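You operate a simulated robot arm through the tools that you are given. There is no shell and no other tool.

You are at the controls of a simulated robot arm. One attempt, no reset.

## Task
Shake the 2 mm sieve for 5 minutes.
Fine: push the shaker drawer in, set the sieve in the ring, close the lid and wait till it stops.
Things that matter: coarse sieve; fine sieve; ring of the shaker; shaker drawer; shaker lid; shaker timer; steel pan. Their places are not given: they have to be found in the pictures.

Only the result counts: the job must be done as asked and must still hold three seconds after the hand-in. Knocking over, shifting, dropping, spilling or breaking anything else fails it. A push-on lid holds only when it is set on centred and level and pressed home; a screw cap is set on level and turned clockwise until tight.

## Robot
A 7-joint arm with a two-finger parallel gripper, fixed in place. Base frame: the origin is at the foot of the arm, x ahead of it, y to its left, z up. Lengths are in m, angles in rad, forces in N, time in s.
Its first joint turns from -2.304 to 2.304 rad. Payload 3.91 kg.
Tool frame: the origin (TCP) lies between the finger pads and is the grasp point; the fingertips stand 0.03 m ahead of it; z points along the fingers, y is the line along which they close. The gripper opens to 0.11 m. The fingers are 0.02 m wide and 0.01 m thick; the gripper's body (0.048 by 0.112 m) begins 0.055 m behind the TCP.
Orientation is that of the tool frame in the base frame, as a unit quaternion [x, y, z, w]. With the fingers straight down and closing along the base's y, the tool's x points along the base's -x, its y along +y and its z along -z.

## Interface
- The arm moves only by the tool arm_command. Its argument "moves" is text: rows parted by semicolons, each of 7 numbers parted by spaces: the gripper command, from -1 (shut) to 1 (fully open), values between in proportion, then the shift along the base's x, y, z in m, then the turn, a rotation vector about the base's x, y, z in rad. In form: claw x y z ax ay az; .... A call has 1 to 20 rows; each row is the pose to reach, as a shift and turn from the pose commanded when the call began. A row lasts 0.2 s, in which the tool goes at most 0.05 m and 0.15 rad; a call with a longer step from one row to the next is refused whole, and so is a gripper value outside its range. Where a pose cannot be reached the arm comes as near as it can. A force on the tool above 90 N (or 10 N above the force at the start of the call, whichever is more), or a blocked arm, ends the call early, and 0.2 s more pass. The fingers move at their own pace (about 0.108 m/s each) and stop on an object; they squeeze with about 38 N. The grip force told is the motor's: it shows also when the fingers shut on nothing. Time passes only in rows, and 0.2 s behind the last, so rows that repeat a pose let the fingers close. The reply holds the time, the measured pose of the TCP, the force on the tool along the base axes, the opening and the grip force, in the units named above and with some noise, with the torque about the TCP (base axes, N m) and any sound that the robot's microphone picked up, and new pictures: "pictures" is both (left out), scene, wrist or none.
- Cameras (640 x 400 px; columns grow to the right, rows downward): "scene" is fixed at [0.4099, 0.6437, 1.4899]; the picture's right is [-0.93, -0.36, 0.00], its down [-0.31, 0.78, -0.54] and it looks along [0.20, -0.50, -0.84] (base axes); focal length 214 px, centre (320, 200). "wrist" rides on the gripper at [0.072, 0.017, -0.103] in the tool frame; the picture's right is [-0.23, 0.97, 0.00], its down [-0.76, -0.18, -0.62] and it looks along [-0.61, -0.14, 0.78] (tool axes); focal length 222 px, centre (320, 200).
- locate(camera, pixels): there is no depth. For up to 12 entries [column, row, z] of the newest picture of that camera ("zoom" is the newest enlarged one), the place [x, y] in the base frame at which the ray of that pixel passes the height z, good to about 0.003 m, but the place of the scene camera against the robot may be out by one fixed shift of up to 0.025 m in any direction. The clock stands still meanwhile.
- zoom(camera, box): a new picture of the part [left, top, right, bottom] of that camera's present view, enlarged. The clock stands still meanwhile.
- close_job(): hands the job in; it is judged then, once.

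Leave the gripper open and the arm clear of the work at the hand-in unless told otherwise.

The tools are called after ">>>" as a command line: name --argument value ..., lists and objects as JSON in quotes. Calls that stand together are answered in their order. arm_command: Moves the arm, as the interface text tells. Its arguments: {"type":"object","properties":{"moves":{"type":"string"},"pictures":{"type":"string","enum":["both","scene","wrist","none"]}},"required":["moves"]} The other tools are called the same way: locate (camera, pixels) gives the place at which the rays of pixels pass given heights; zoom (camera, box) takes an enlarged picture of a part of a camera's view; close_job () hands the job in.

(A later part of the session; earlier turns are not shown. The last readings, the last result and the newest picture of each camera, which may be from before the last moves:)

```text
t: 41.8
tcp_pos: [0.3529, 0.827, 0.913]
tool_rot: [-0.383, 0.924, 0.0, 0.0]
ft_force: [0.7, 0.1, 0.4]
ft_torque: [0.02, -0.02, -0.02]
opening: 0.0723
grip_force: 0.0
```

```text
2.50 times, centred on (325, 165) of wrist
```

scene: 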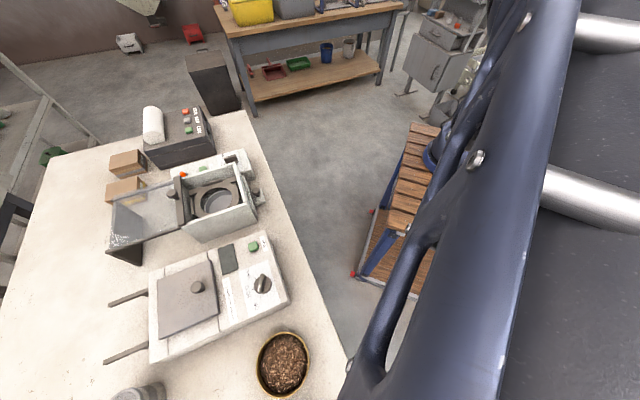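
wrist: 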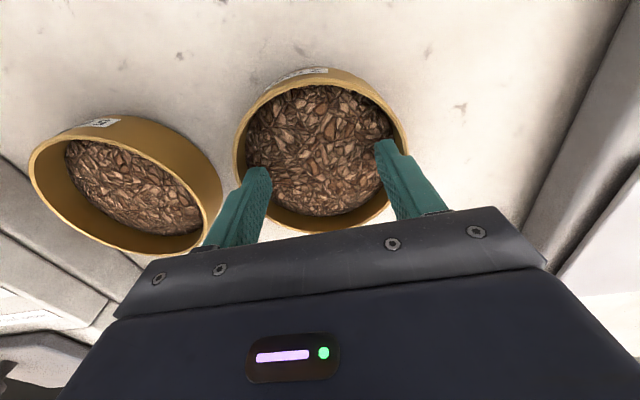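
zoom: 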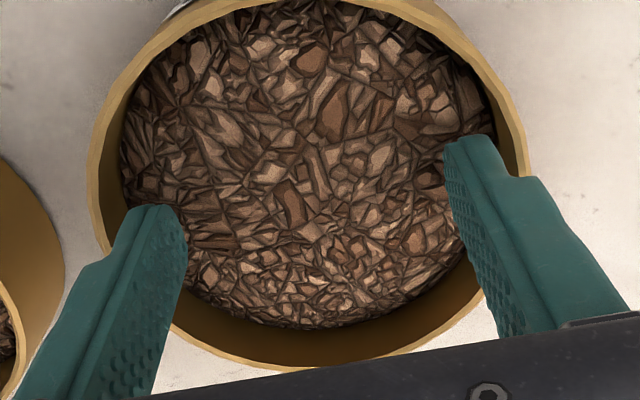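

The tips are inside the rim about 12 mm deep without touching anything (force ≈0). I now open the fingers outward against the inner wall.

>>> arm_command --moves "0.42 0 0 0 0 0 0; 0.5 0 0 0 0 0 0; 0.6 0 0 0 0 0 0; 0.8 0 0 0 0 0 0; 1 0 0 0 0 0 0; 1 0 0 0 0 0 0" --pictures "wrist"

>>> zoom --camera "wrist" --box '[220, 85, 430, 245]'

```text
t: 43.2
tcp_pos: [0.3517, 0.8278, 0.9138]
tool_rot: [-0.383, 0.924, 0.0, 0.0]
ft_force: [0.6, 1.2, -0.5]
ft_torque: [0.01, 0.0, 0.01]
opening: 0.0799
grip_force: 0.0
```

wrist: 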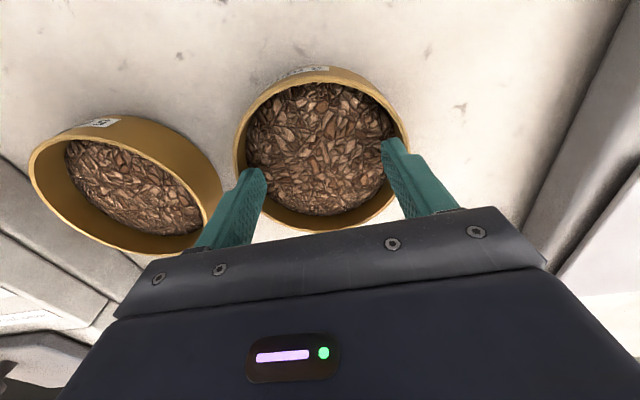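

```text
2.50 times, centred on (325, 165) of wrist
```

zoom: 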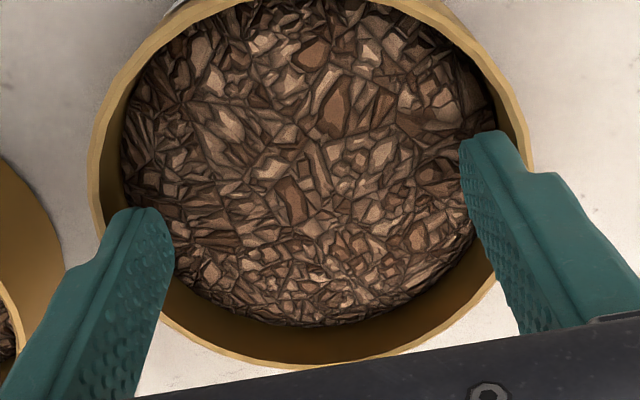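

The fingers stopped at 79.9 mm opening against the inner wall. I lift slowly 20 mm and check the force and whether the sieve follows level.

>>> arm_command --moves "1 0 0 0.004 0 0 0; 1 0 0 0.008 0 0 0; 1 0 0 0.014 0 0 0; 1 0 0 0.02 0 0 0; 1 0 0 0.02 0 0 0" --pictures "both"

>>> zoom --camera "wrist" --box '[20, 60, 430, 245]'

```text
t: 44.4
tcp_pos: [0.3529, 0.828, 0.9342]
tool_rot: [-0.383, 0.924, 0.0, 0.0]
ft_force: [-0.4, 0.0, -1.7]
ft_torque: [-0.02, 0.03, -0.01]
opening: 0.0809
grip_force: 0.2
```

scene: 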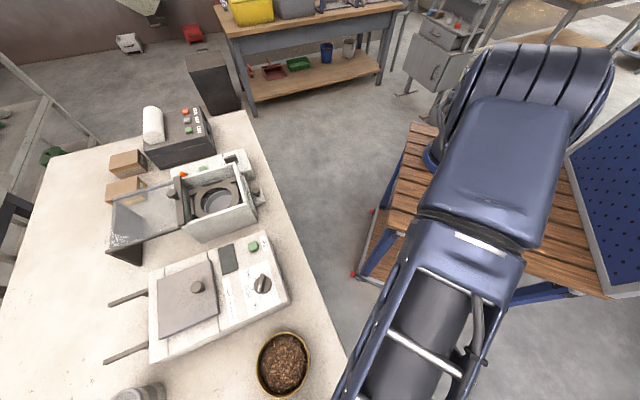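
wrist: 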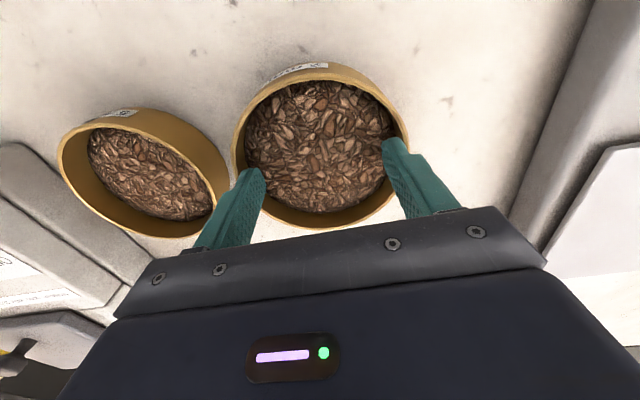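

```text
1.56 times, centred on (225, 152) of wrist
```

zoom: 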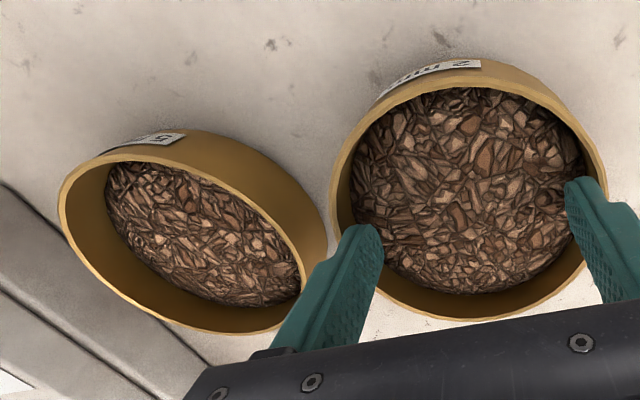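

The sieve came up with the hand (its label "2 mm" is readable in the picture, and sieve 5 mm stayed on the bench); load ≈1.7 N. I lift further in steps and check for slip.

>>> arm_command --moves "1 0 0 0.015 0 0 0; 1 0 0 0.03 0 0 0; 1 0 0 0.045 0 0 0; 1 0 0 0.06 0 0 0; 1 0 0 0.08 0 0 0; 1 0 0 0.1 0 0 0; 1 0 0 0.12 0 0 0; 1 0 0 0.14 0 0 0; 1 0 0 0.14 0 0 0" --pictures "both"

>>> zoom --camera "wrist" --box '[220, 55, 430, 245]'

```text
t: 46.4
tcp_pos: [0.3517, 0.8261, 1.0748]
tool_rot: [-0.383, 0.924, 0.0, 0.0]
ft_force: [-0.2, 0.8, -0.9]
ft_torque: [0.03, 0.0, -0.02]
opening: 0.0821
grip_force: 0.2
```

scene: 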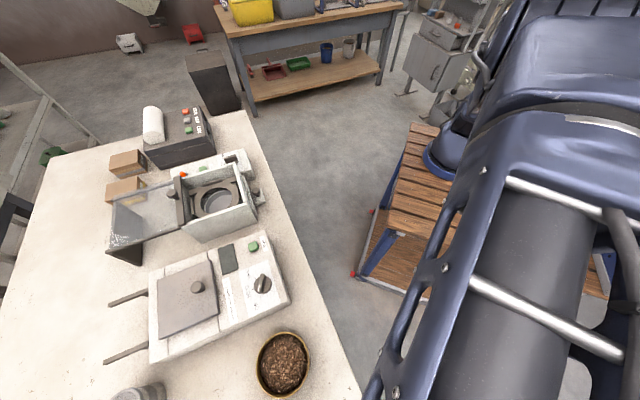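
wrist: 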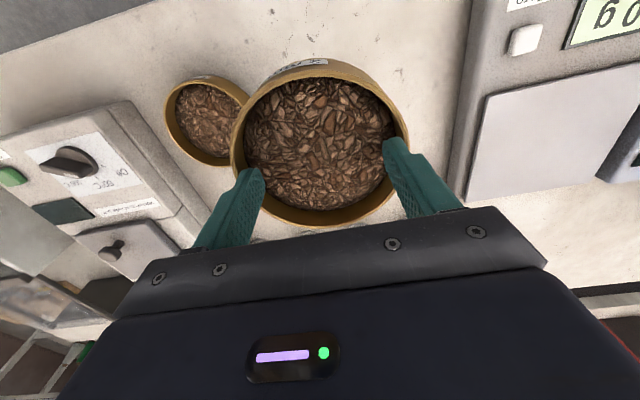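

```text
2.11 times, centred on (325, 150) of wrist
```

zoom: 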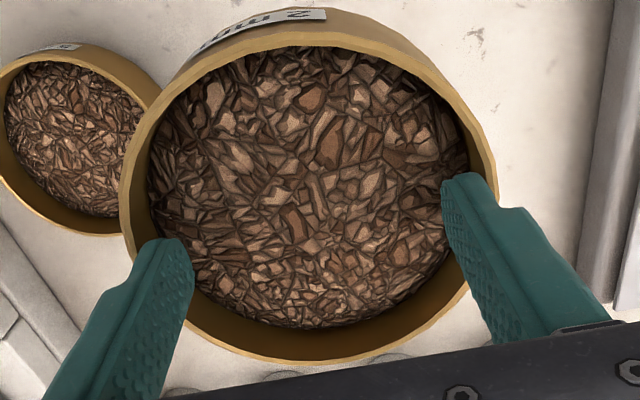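

The sieve is held, but the opening has crept from 79.9 to 82.1 mm, so I hold still for a second to see whether it keeps drifting.

>>> arm_command --moves "1 0 0 0 0 0 0; 1 0 0 0 0 0 0; 1 0 0 0 0 0 0; 1 0 0 0 0 0 0; 1 0 0 0 0 0 0; 1 0 0 0 0 0 0" --pictures "wrist"

>>> zoom --camera "wrist" --box '[220, 55, 430, 245]'

```text
t: 47.8
tcp_pos: [0.3525, 0.8262, 1.074]
tool_rot: [-0.382, 0.924, 0.0, 0.0]
ft_force: [0.3, -1.0, -0.5]
ft_torque: [0.02, -0.02, 0.0]
opening: 0.0822
grip_force: 0.1
```

wrist: 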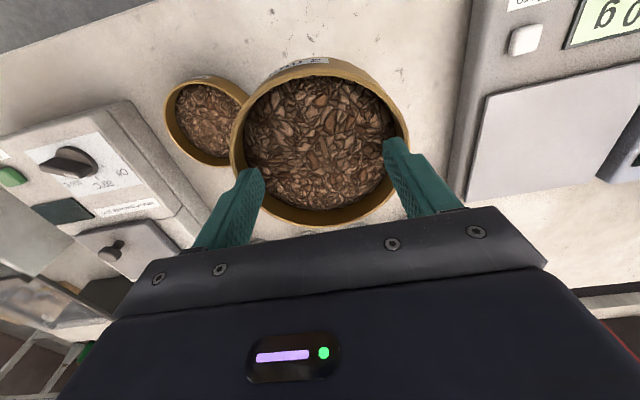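

```text
2.11 times, centred on (325, 150) of wrist
```

zoom: 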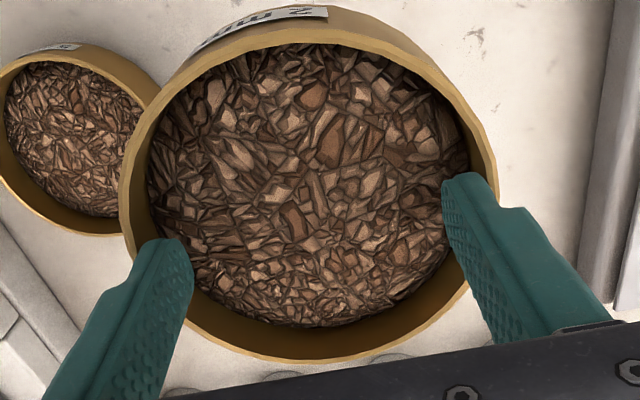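

The opening is steady now (82.2 mm). I zoom on the rim to check for tilt.

>>> zoom --camera "wrist" --box '[270, 50, 370, 110]'

>>> zoom --camera "wrist" --box '[270, 180, 370, 240]'

```text
6.40 times, centred on (320, 80) of wrist
```

zoom: 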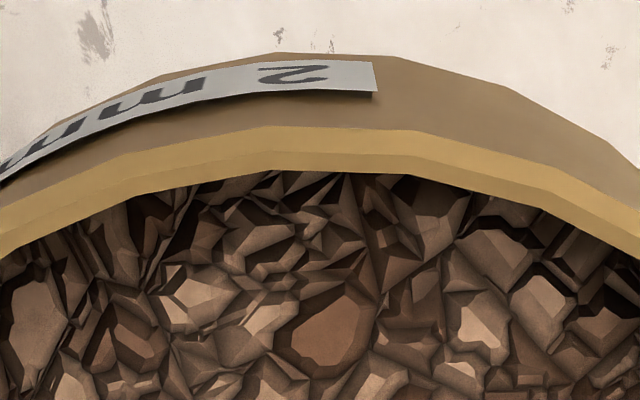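

```text
6.40 times, centred on (320, 210) of wrist
```

zoom: 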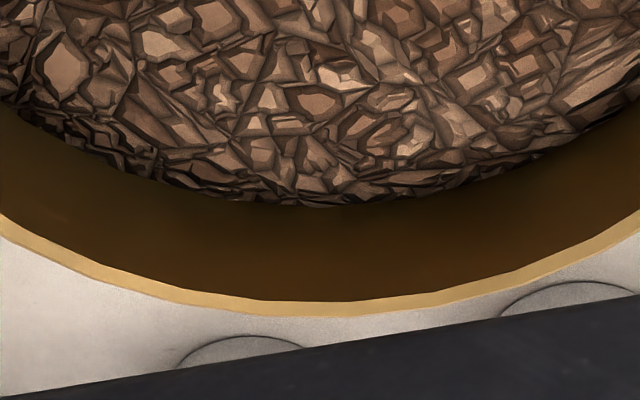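

The picture geometry fits a level sieve that has centred itself between the fingers; it is holding steady. I raise it and carry it slowly toward the shaker, first half of the way.

>>> arm_command --moves "1 0 0 0.02 0 0 0; 1 0 0 0.04 0 0 0; 1 0.01 -0.008 0.06 0 0 0; 1 0.03 -0.025 0.07 0 0 0; 1 0.055 -0.045 0.07 0 0 0; 1 0.08 -0.066 0.07 0 0 0; 1 0.105 -0.087 0.07 0 0 0; 1 0.13 -0.108 0.07 0 0 0; 1 0.155 -0.128 0.07 0 0 0; 1 0.18 -0.149 0.07 0 0 0; 1 0.205 -0.17 0.07 0 0 0; 1 0.225 -0.186 0.07 0 0 0; 1 0.235 -0.194 0.07 0 0 0; 1 0.235 -0.194 0.07 0 0 0" --pictures "both"

```text
t: 50.8
tcp_pos: [0.5875, 0.6334, 1.1418]
tool_rot: [-0.383, 0.924, -0.001, 0.0]
ft_force: [-0.1, -0.6, -1.0]
ft_torque: [0.01, 0.02, -0.01]
opening: 0.0828
grip_force: 0.1
```

scene: 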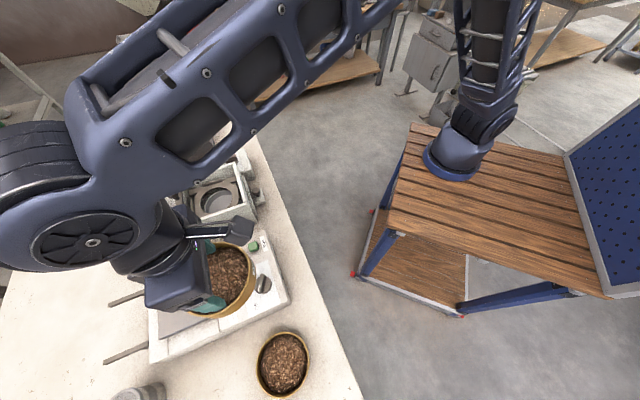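
wrist: 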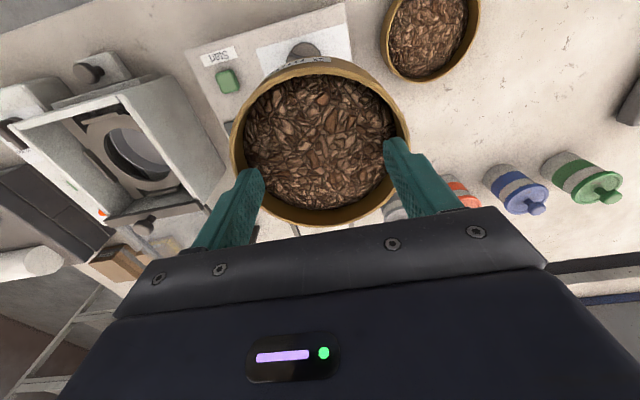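

Still held; the opening is 82.8 mm. I check the rim rows once more for slip.

>>> zoom --camera "wrist" --box '[270, 50, 370, 110]'

>>> zoom --camera "wrist" --box '[270, 180, 370, 240]'

>>> zoom --camera "wrist" --box '[210, 120, 430, 260]'

```text
6.40 times, centred on (320, 80) of wrist
```

zoom: 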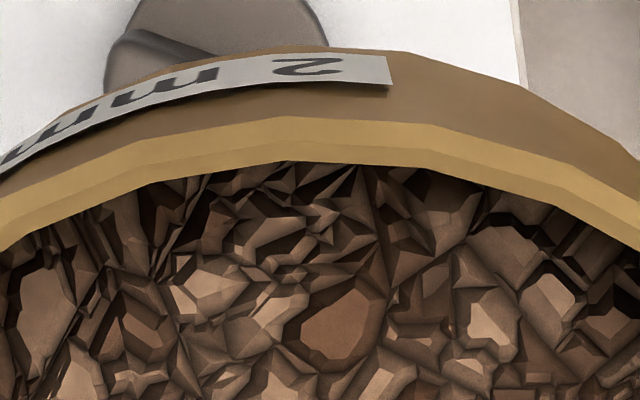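

```text
6.40 times, centred on (320, 210) of wrist
```

zoom: 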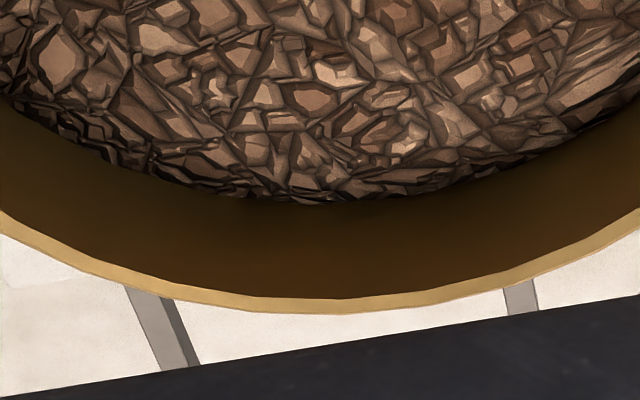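

```text
2.86 times, centred on (320, 190) of wrist
```

zoom: 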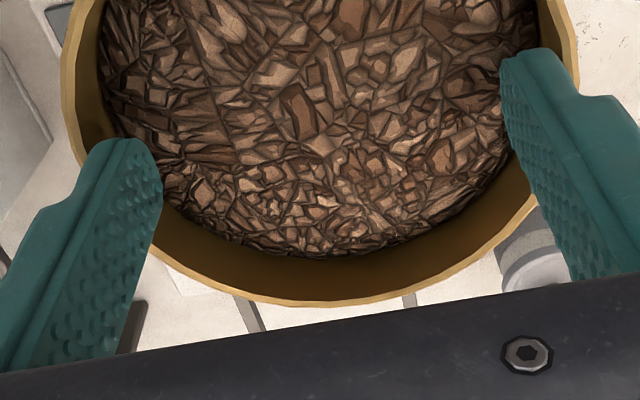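

Only about 1 px of creep; it is safe to go on. I carry it the remaining way to above the ring.

>>> arm_command --moves "1 0.015 -0.012 0 0 0 0; 1 0.04 -0.033 0 0 0 0; 1 0.067 -0.055 0 0 0 0; 1 0.094 -0.077 0 0 0 0; 1 0.121 -0.099 0 0 0 0; 1 0.148 -0.121 0 0 0 0; 1 0.175 -0.143 0 0 0 0; 1 0.2 -0.164 0 0 0 0; 1 0.225 -0.184 0 0 0 0; 1 0.2385 -0.196 0 0 0 0; 1 0.2385 -0.196 0 0 0 0" --pictures "both"

```text
t: 53.2
tcp_pos: [0.8258, 0.4379, 1.1439]
tool_rot: [-0.383, 0.924, 0.0, 0.0]
ft_force: [0.0, -0.1, -1.1]
ft_torque: [-0.02, 0.01, -0.03]
opening: 0.083
grip_force: 0.1
```

scene: 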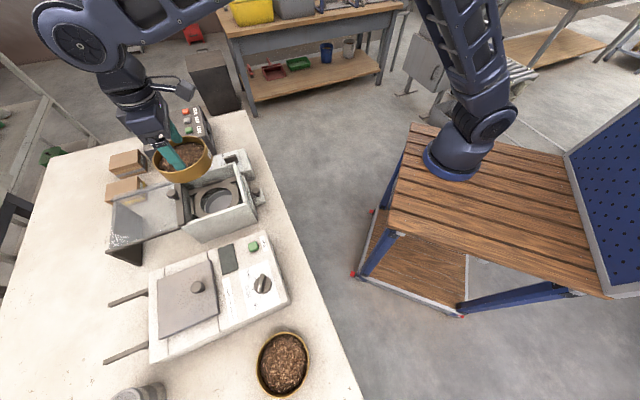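
wrist: 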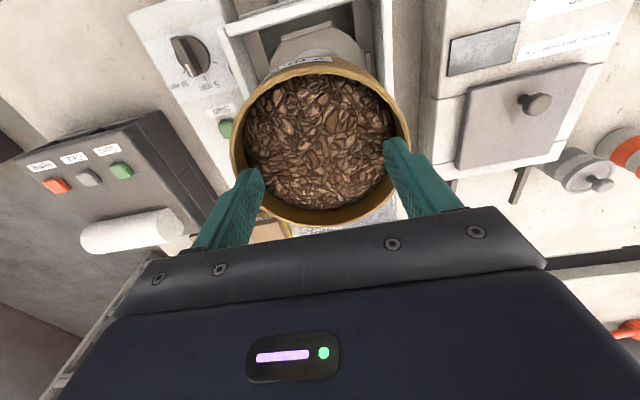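

The sieve hangs level above the ring. I lower to TCP z≈1.03 (sieve bottom near box-top level) and check again.

>>> arm_command --moves "1 0 0 -0.03 0 0 0; 1 0 0 -0.06 0 0 0; 1 0 0 -0.09 0 0 0; 1 0 0 -0.11 0 0 0; 1 0 0 -0.11 0 0 0" --pictures "both"

>>> zoom --camera "scene" --box '[130, 100, 290, 240]'

>>> zoom --camera "wrist" --box '[180, 0, 440, 240]'

```text
t: 54.4
tcp_pos: [0.8259, 0.4364, 1.0322]
tool_rot: [-0.383, 0.924, 0.0, -0.001]
ft_force: [-0.3, 0.2, -0.7]
ft_torque: [-0.01, 0.01, 0.01]
opening: 0.0829
grip_force: 0.0
```

scene: 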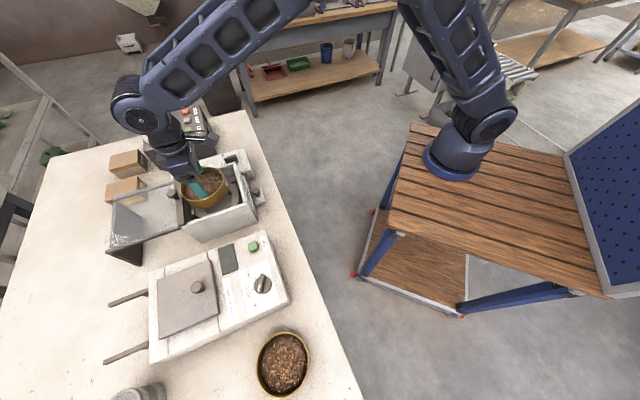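
wrist: 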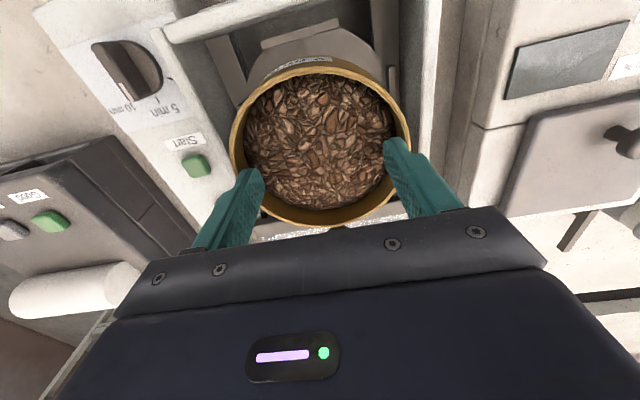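

```text
2.86 times, centred on (210, 170) of scene
```

zoom: 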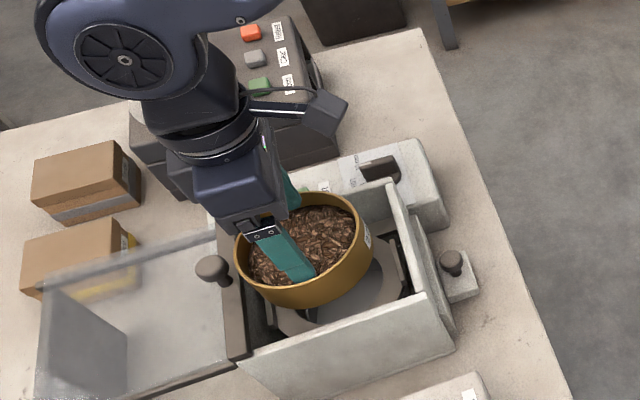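

```text
1.67 times, centred on (310, 120) of wrist
```

zoom: 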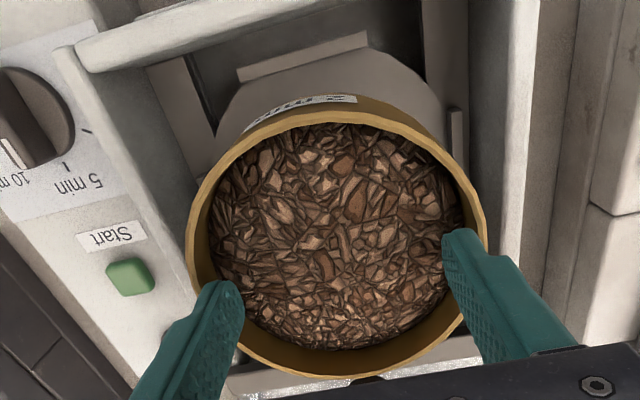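

Alignment with the front lug agrees within about 3 mm. I lower to TCP z≈0.987, just above expected contact.

>>> arm_command --moves "1 0 0 -0.015 0 0 0; 1 0 0 -0.03 0 0 0; 1 0 0 -0.04 0 0 0; 1 0 0 -0.045 0 0 0; 1 0 0 -0.045 0 0 0" --pictures "both"

>>> zoom --camera "scene" --box '[150, 130, 270, 240]'

```text
t: 55.6
tcp_pos: [0.8258, 0.4363, 0.9869]
tool_rot: [-0.382, 0.924, 0.0, 0.0]
ft_force: [0.5, 1.6, -1.0]
ft_torque: [-0.02, -0.02, 0.01]
opening: 0.0829
grip_force: 0.0
```

scene: 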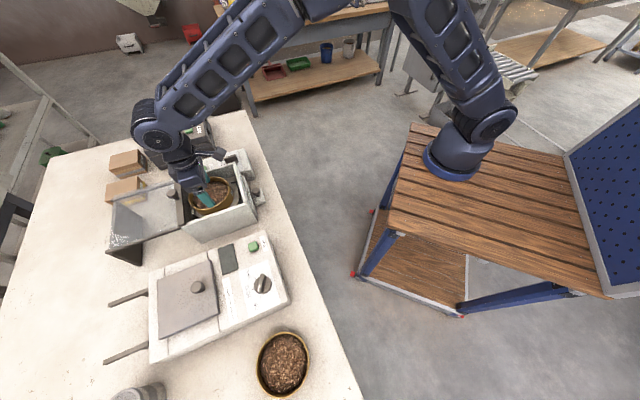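
wrist: 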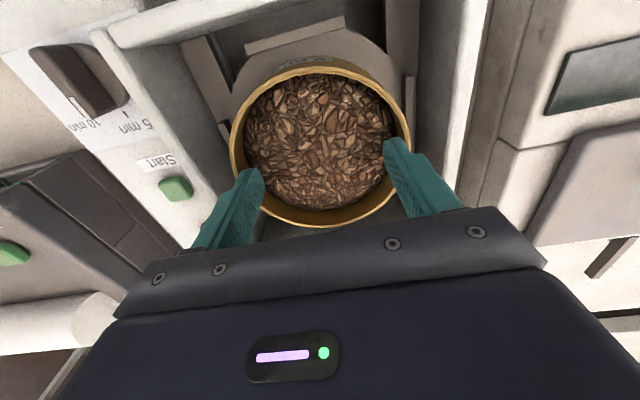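

```text
3.64 times, centred on (210, 185) of scene
```

zoom: 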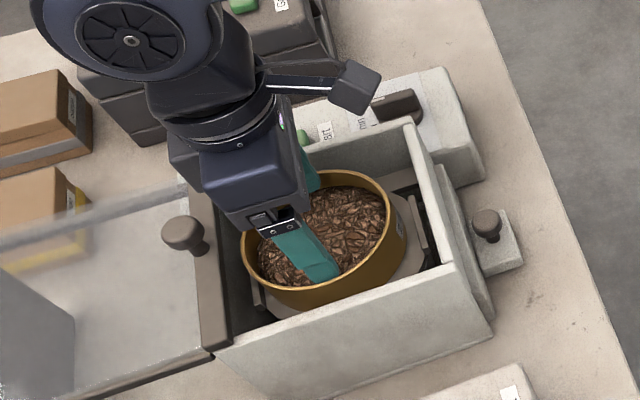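

I zoom the wrist view to measure the gaps between sieve and lugs before touching down.

>>> zoom --camera "wrist" --box '[200, 0, 430, 145]'

>>> zoom --camera "wrist" --box '[190, 90, 450, 245]'

```text
2.76 times, centred on (315, 72) of wrist
```

zoom: 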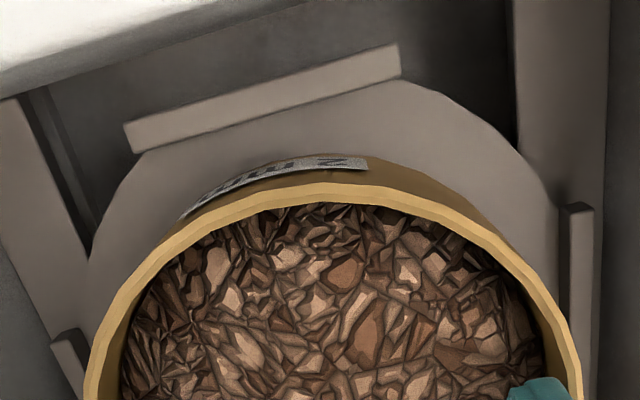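

```text
2.46 times, centred on (320, 168) of wrist
```

zoom: 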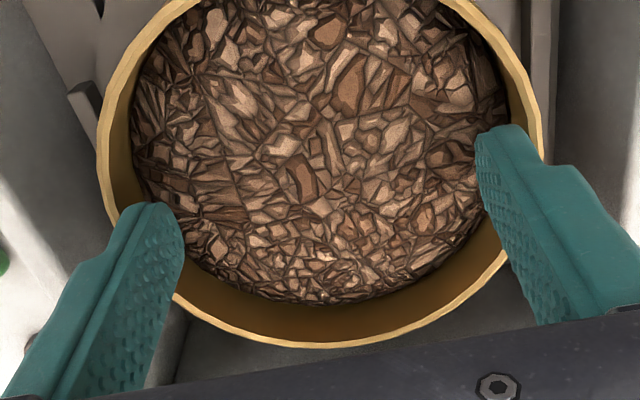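

Gaps look fair all round. I lower in 3 mm steps and watch for contact force.

>>> arm_command --moves "1 0 0 -0.003 0 0 0; 1 0 0 -0.006 0 0 0; 1 0 0 -0.006 0 0 0" --pictures "none"

>>> arm_command --moves "1 0 0 -0.002 0 0 0; 1 0 0 -0.004 0 0 0; 1 0 0 -0.004 0 0 0" --pictures "wrist"

```text
t: 56.4
tcp_pos: [0.8259, 0.4369, 0.985]
tool_rot: [-0.382, 0.924, 0.0, 0.002]
ft_force: [-0.2, 1.2, 33.2]
ft_torque: [0.01, -0.01, 0.03]
opening: 0.0828
grip_force: 0.0
```

```text
t: 57.2
tcp_pos: [0.8277, 0.438, 0.9826]
tool_rot: [-0.382, 0.924, 0.001, 0.003]
ft_force: [7.1, 7.7, 55.4]
ft_torque: [0.14, -0.12, 0.0]
opening: 0.0832
grip_force: 0.2
```

wrist: 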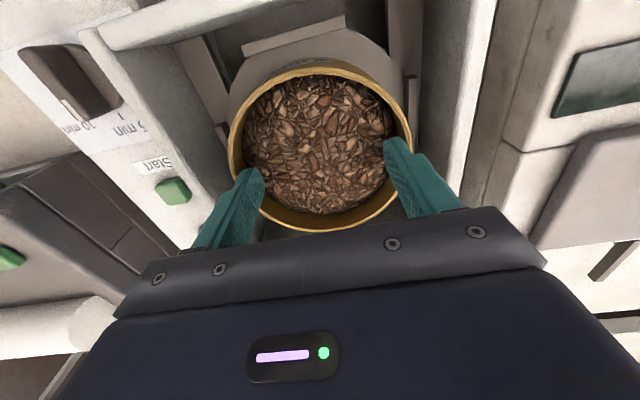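

Contact came at TCP z≈0.986 and the force reached 55 N, so the sieve stands on the ring. I relax upward 8 mm and check that it is level and within the lugs.

>>> arm_command --moves "1 0 0 0.004 0 0 0; 1 0 0 0.008 0 0 0; 1 0 0 0.008 0 0 0" --pictures "both"

>>> zoom --camera "scene" --box '[150, 130, 270, 240]'

>>> zoom --camera "wrist" --box '[200, 0, 430, 145]'

>>> zoom --camera "wrist" --box '[190, 90, 450, 245]'

```text
t: 58.0
tcp_pos: [0.8266, 0.4369, 0.9853]
tool_rot: [-0.383, 0.924, -0.001, -0.001]
ft_force: [-0.4, -1.4, -0.9]
ft_torque: [0.03, 0.0, -0.01]
opening: 0.0829
grip_force: 0.1
```

scene: 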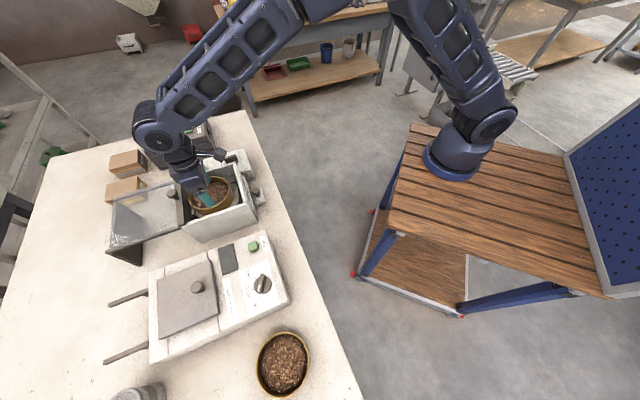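
wrist: 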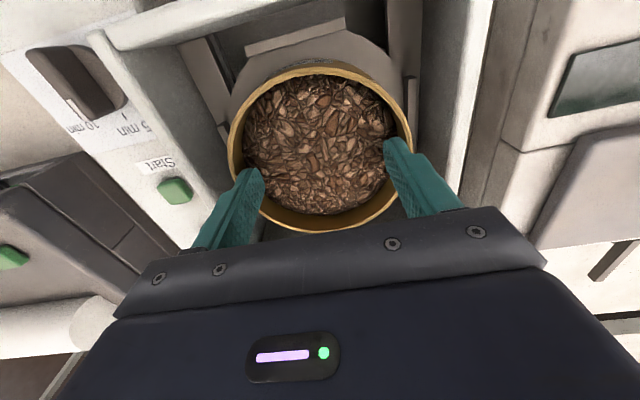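

```text
3.64 times, centred on (210, 185) of scene
```

zoom: 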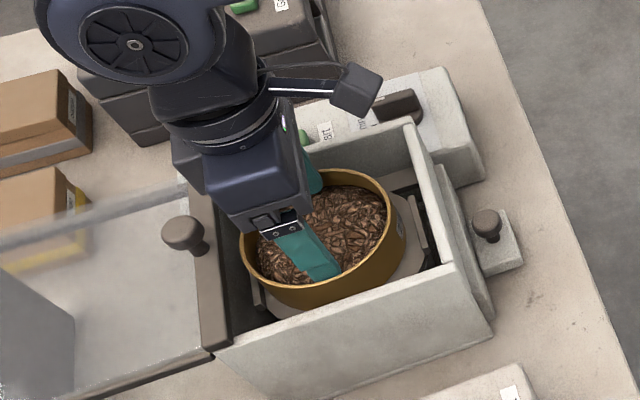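

```text
2.76 times, centred on (315, 72) of wrist
```

zoom: 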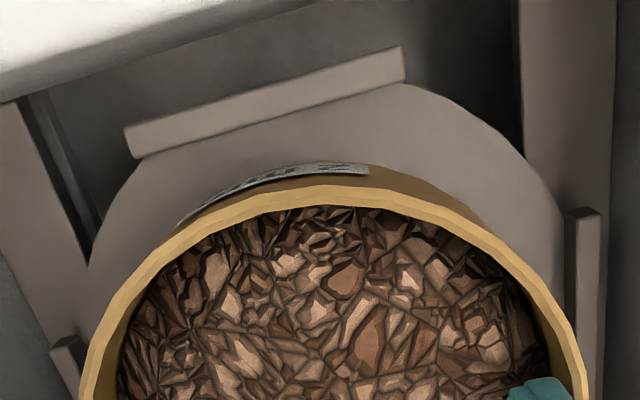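

```text
2.46 times, centred on (320, 168) of wrist
```

zoom: 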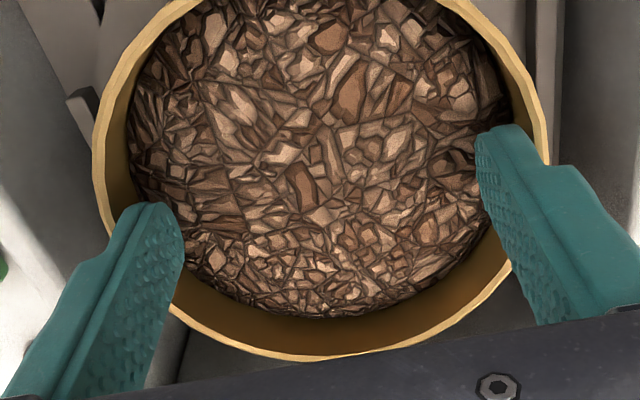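

The front gap is about 9 mm, as expected for a centred sieve. I lower 2 mm to make sure it rests, then release by closing the fingers to 72 mm.

>>> arm_command --moves "1 0 0 -0.002 0 0 0; 1 0 0 -0.002 0 0 0" --pictures "none"

```text
t: 58.6
tcp_pos: [0.826, 0.4368, 0.9831]
tool_rot: [-0.383, 0.924, 0.001, -0.001]
ft_force: [-0.3, -0.6, -1.3]
ft_torque: [-0.02, -0.01, 0.02]
opening: 0.0829
grip_force: 0.1
```

Not touching yet; I lower another 2 mm.

>>> arm_command --moves "1 0 0 -0.002 0 0 0; 1 0 0 -0.002 0 0 0" --pictures "none"

```text
t: 59.2
tcp_pos: [0.8261, 0.4368, 0.9814]
tool_rot: [-0.383, 0.924, 0.0, 0.0]
ft_force: [-0.3, -0.1, 0.3]
ft_torque: [0.02, 0.03, -0.03]
opening: 0.0829
grip_force: 0.1
```

The load has vanished (0.3 N), so the sieve rests on the ring. I close the fingers to release it.

>>> arm_command --moves "1 0 0 -0.0005 0 0 0; 0.45 0 0 -0.0005 0 0 0; 0.38 0 0 -0.0005 0 0 0; 0.31 0 0 -0.0005 0 0 0; 0.31 0 0 -0.0005 0 0 0" --pictures "wrist"

>>> zoom --camera "wrist" --box '[200, 0, 430, 245]'

```text
t: 60.4
tcp_pos: [0.8265, 0.4361, 0.9819]
tool_rot: [-0.383, 0.924, 0.0, 0.0]
ft_force: [0.3, 0.6, -0.1]
ft_torque: [0.02, 0.02, 0.0]
opening: 0.0722
grip_force: 0.1
```

wrist: 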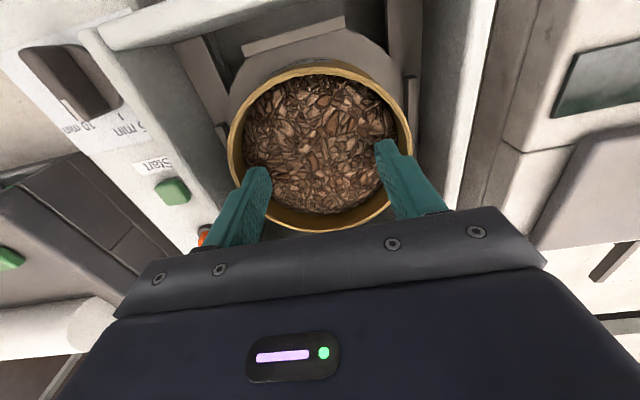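

```text
1.63 times, centred on (315, 122) of wrist
```

zoom: 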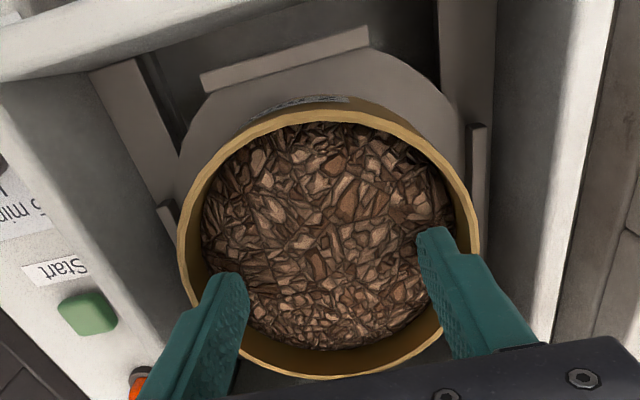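

The sieve stands free on the ring. I raise the hand straight up and look at the seat from above.

>>> arm_command --moves "0.31 0 0 0.01 0 0 0; 0.31 0 0 0.03 0 0 0; 0.31 0 0 0.06 0 0 0; 0.31 0 0 0.1 0 0 0; 0.31 -0.02 -0.02 0.14 0 0 0; 0.31 -0.05 -0.04 0.17 0 0 0; 0.31 -0.08 -0.06 0.19 0 0 0; 1 -0.08 -0.06 0.19 0 0 0; 1 -0.08 -0.06 0.19 0 0 0" --pictures "both"

>>> zoom --camera "wrist" --box '[250, 40, 420, 230]'

>>> zoom --camera "scene" --box '[150, 130, 290, 250]'

```text
t: 62.4
tcp_pos: [0.7473, 0.3765, 1.174]
tool_rot: [-0.383, 0.924, 0.0, 0.0]
ft_force: [0.3, 0.3, 0.4]
ft_torque: [-0.02, 0.01, 0.02]
opening: 0.1101
grip_force: 0.1
```

scene: 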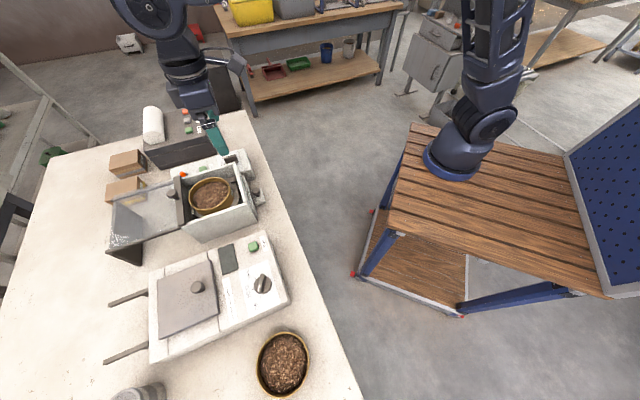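
wrist: 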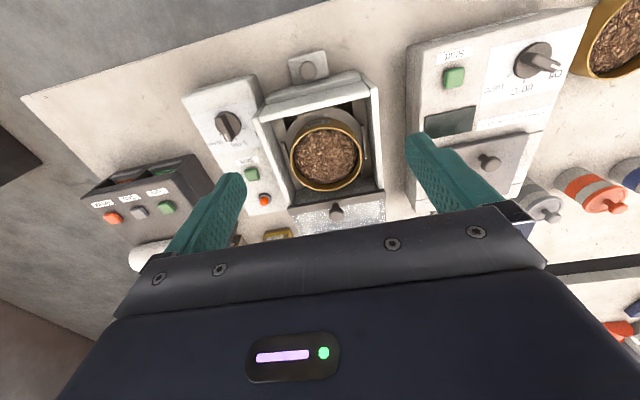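

```text
2.11 times, centred on (335, 135) of wrist
```

zoom: 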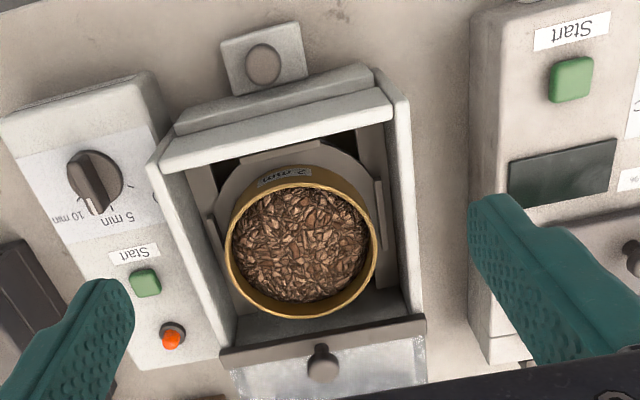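

```text
3.33 times, centred on (220, 190) of scene
```

zoom: 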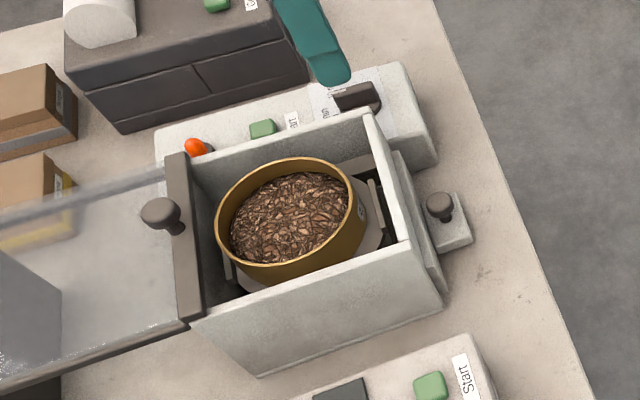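

The sieve sits in the ring. I check its centre and rim height by triangulation with the ring and box.

>>> locate --camera "wrist" --pixels '[[326, 159.6, 0.95], [326, 159.6, 0.96], [326, 159.6, 0.97], [290, 160, 0.96], [362, 157, 0.96], [325, 129, 0.96], [325, 190.5, 0.96]]'

>>> locate --camera "scene" --pixels '[[207, 196, 0.95], [207, 196, 0.97], [170, 194, 1.0], [170, 194, 1.03]]'

>>> zoom --camera "wrist" --box '[285, 110, 375, 170]'

```text
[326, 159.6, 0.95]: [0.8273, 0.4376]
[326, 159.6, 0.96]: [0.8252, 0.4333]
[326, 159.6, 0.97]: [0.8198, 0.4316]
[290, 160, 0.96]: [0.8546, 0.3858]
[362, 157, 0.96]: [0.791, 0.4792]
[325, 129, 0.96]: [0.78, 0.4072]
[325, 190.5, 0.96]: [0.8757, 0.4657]
```

```text
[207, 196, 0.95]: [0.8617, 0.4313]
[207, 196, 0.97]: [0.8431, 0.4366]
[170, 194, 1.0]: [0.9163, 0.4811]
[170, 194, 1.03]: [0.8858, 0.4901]
```

```text
6.67 times, centred on (330, 140) of wrist
```

zoom: 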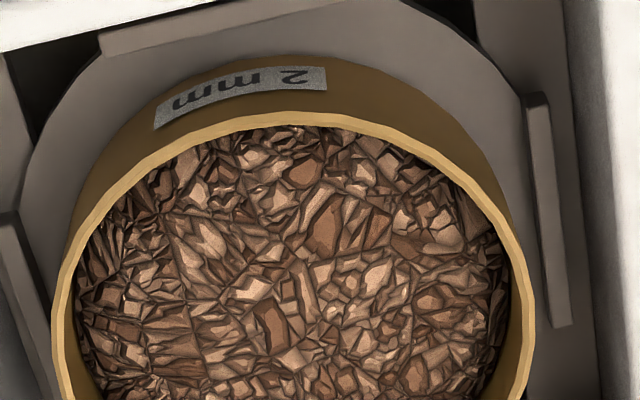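

The sieve's centre (0.825, 0.4345) matches the ring. Next is the lid: its knob is near wrist pixel (336,212). I locate it with both cameras.

>>> locate --camera "wrist" --pixels '[[336, 211.5, 1.0], [336, 211.5, 0.98], [336, 205, 0.97], [288, 206, 0.97], [385, 191, 0.97], [288, 206, 0.98], [385, 191, 0.98]]'

>>> locate --camera "scene" --pixels '[[172, 194, 1.0], [172, 194, 0.98], [176, 200, 0.97]]'

>>> zoom --camera "wrist" --box '[280, 180, 400, 250]'

>>> zoom --camera "scene" --box '[100, 160, 220, 270]'

```text
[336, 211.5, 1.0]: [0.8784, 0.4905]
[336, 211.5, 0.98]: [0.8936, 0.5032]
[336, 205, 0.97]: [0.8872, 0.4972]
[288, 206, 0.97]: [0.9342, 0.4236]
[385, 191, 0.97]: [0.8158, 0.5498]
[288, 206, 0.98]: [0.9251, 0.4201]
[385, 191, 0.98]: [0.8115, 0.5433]
```

```text
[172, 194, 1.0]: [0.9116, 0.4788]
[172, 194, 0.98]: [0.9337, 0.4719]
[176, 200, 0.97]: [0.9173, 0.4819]
```

```text
5.33 times, centred on (340, 215) of wrist
```

zoom: 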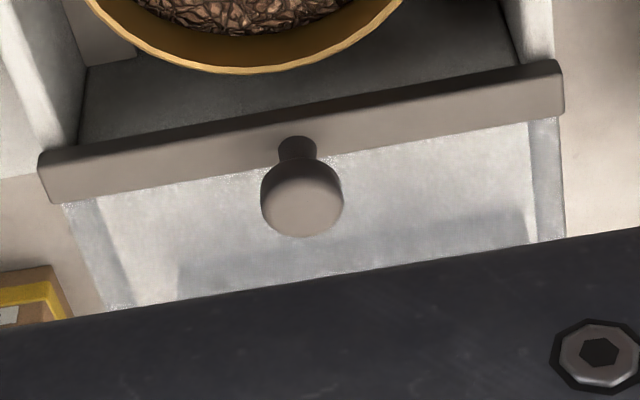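

```text
3.64 times, centred on (160, 215) of scene
```

zoom: 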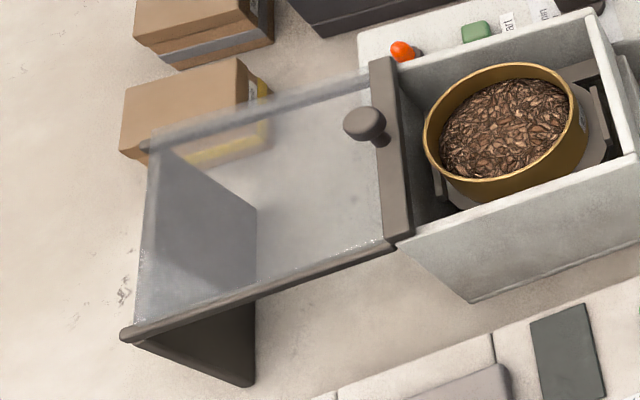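

The lid knob's axis is near (0.885, 0.495), head top ≈1.0, bar top ≈0.97. That is 1.01 m from the base axis, near the reach limit, so I approach high first and see whether the arm gets there.

>>> arm_command --moves "0.2 0.025 0.022 -0.015 0 0 0; 0.2 0.05 0.044 -0.03 0 0 0; 0.2 0.075 0.066 -0.045 0 0 0; 0.2 0.1 0.088 -0.06 0 0 0; 0.2 0.12 0.105 -0.075 0 0 0; 0.2 0.1376 0.1188 -0.09 0 0 0; 0.2 0.1376 0.1188 -0.09 0 0 0" --pictures "both"

```text
t: 64.0
tcp_pos: [0.884, 0.4961, 1.0826]
tool_rot: [-0.384, 0.923, 0.0, 0.0]
ft_force: [0.3, 0.4, 0.4]
ft_torque: [-0.03, -0.01, 0.01]
opening: 0.066
grip_force: 0.1
```

scene: 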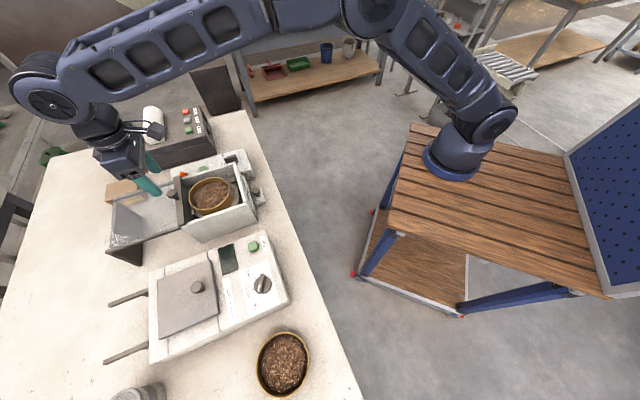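
wrist: 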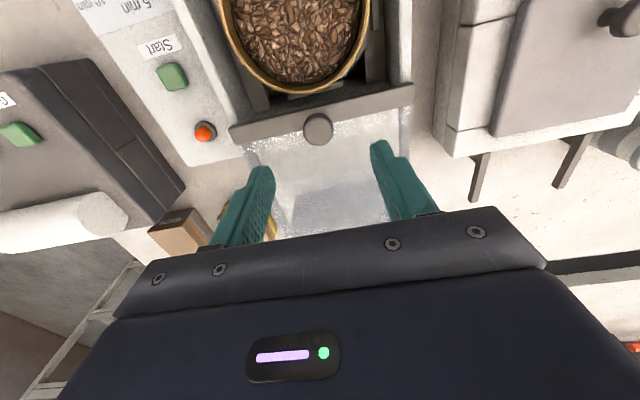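

Reached. The knob shows at (318,130), within 4 mm of the line below the tool. I correct by (−0.0015, −0.0035) and descend with the fingers on both sides of the knob.

>>> arm_command --moves "0.2 -0.0015 -0.0035 -0.02 0 0 0; 0.2 -0.0015 -0.0035 -0.04 0 0 0; 0.2 -0.0015 -0.0035 -0.055 0 0 0; 0.2 -0.0015 -0.0035 -0.066 0 0 0; 0.2 -0.0015 -0.0035 -0.066 0 0 0" --pictures "both"

>>> zoom --camera "wrist" --box '[220, 80, 420, 240]'

```text
t: 65.2
tcp_pos: [0.882, 0.4932, 1.0144]
tool_rot: [-0.383, 0.924, -0.001, 0.0]
ft_force: [1.2, -0.3, 0.1]
ft_torque: [0.02, -0.02, 0.03]
opening: 0.0661
grip_force: 0.0
```

scene: 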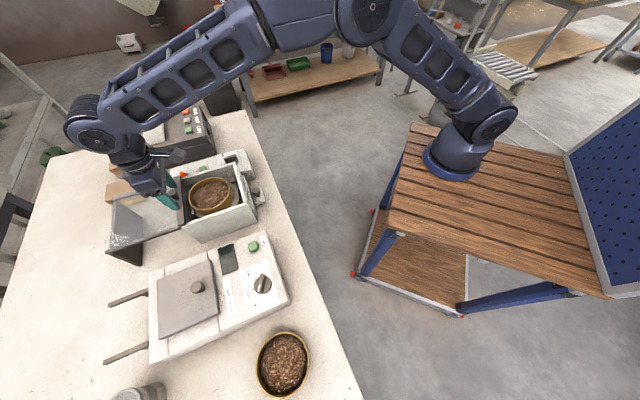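
wrist: 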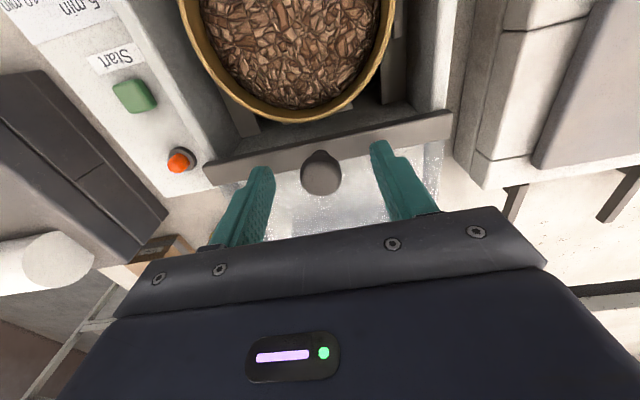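

```text
2.50 times, centred on (320, 160) of wrist
```

zoom: 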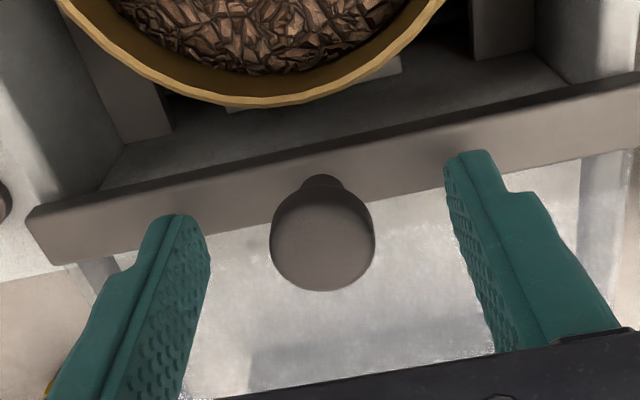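

The knob head is centred between the fingers. I close on it.

>>> arm_command --moves "0 0.001 0.001 0 0 0 0; -0.5 0.001 0.001 0 0 0 0; -1 0.001 0.001 0 0 0 0; -1 0.001 0.001 0 0 0 0" --pictures "wrist"

```text
t: 66.2
tcp_pos: [0.8824, 0.4947, 1.0158]
tool_rot: [-0.383, 0.924, 0.0, 0.0]
ft_force: [-2.0, 2.2, -0.2]
ft_torque: [-0.04, 0.13, 0.0]
opening: 0.0252
grip_force: 45.4
```

wrist: 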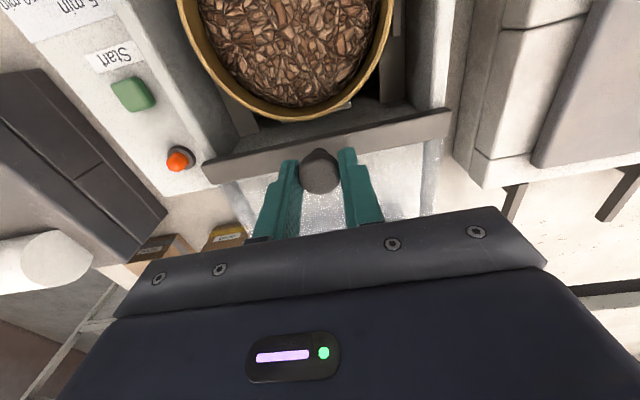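

Gripped (25.2 mm). I pull the lid toward the robot along the axis, first 0.04 m, and check.

>>> arm_command --moves "-1 -0.007 -0.007 0 0 0 0; -1 -0.014 -0.014 0 0 0 0; -1 -0.021 -0.021 0 0 0 0; -1 -0.028 -0.028 0 0 0 0; -1 -0.028 -0.028 0 0 0 0" --pictures "both"

>>> zoom --camera "scene" --box '[100, 140, 280, 270]'

```text
t: 67.4
tcp_pos: [0.8537, 0.4645, 1.0163]
tool_rot: [-0.382, 0.924, 0.0, 0.0]
ft_force: [-9.5, 8.1, -0.6]
ft_torque: [-0.25, 0.52, 0.01]
opening: 0.0254
grip_force: 44.6
```

scene: 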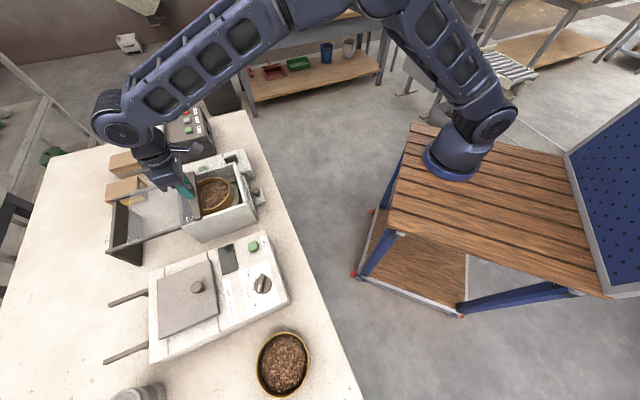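
wrist: 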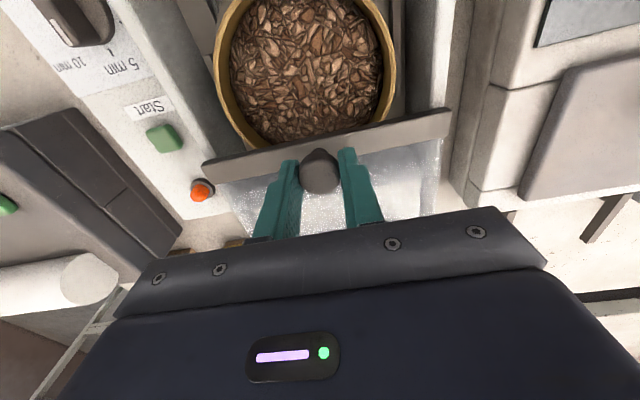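

```text
3.08 times, centred on (190, 205) of scene
```

zoom: 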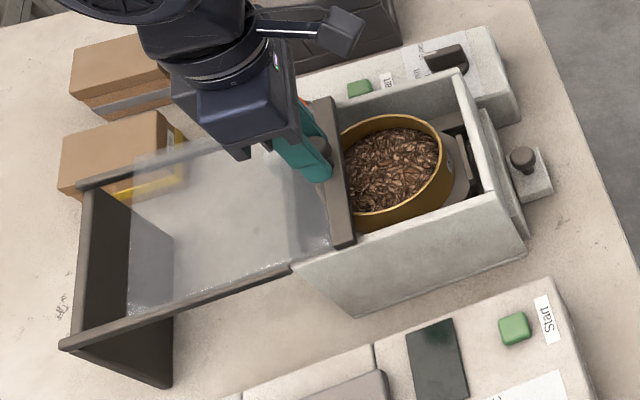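

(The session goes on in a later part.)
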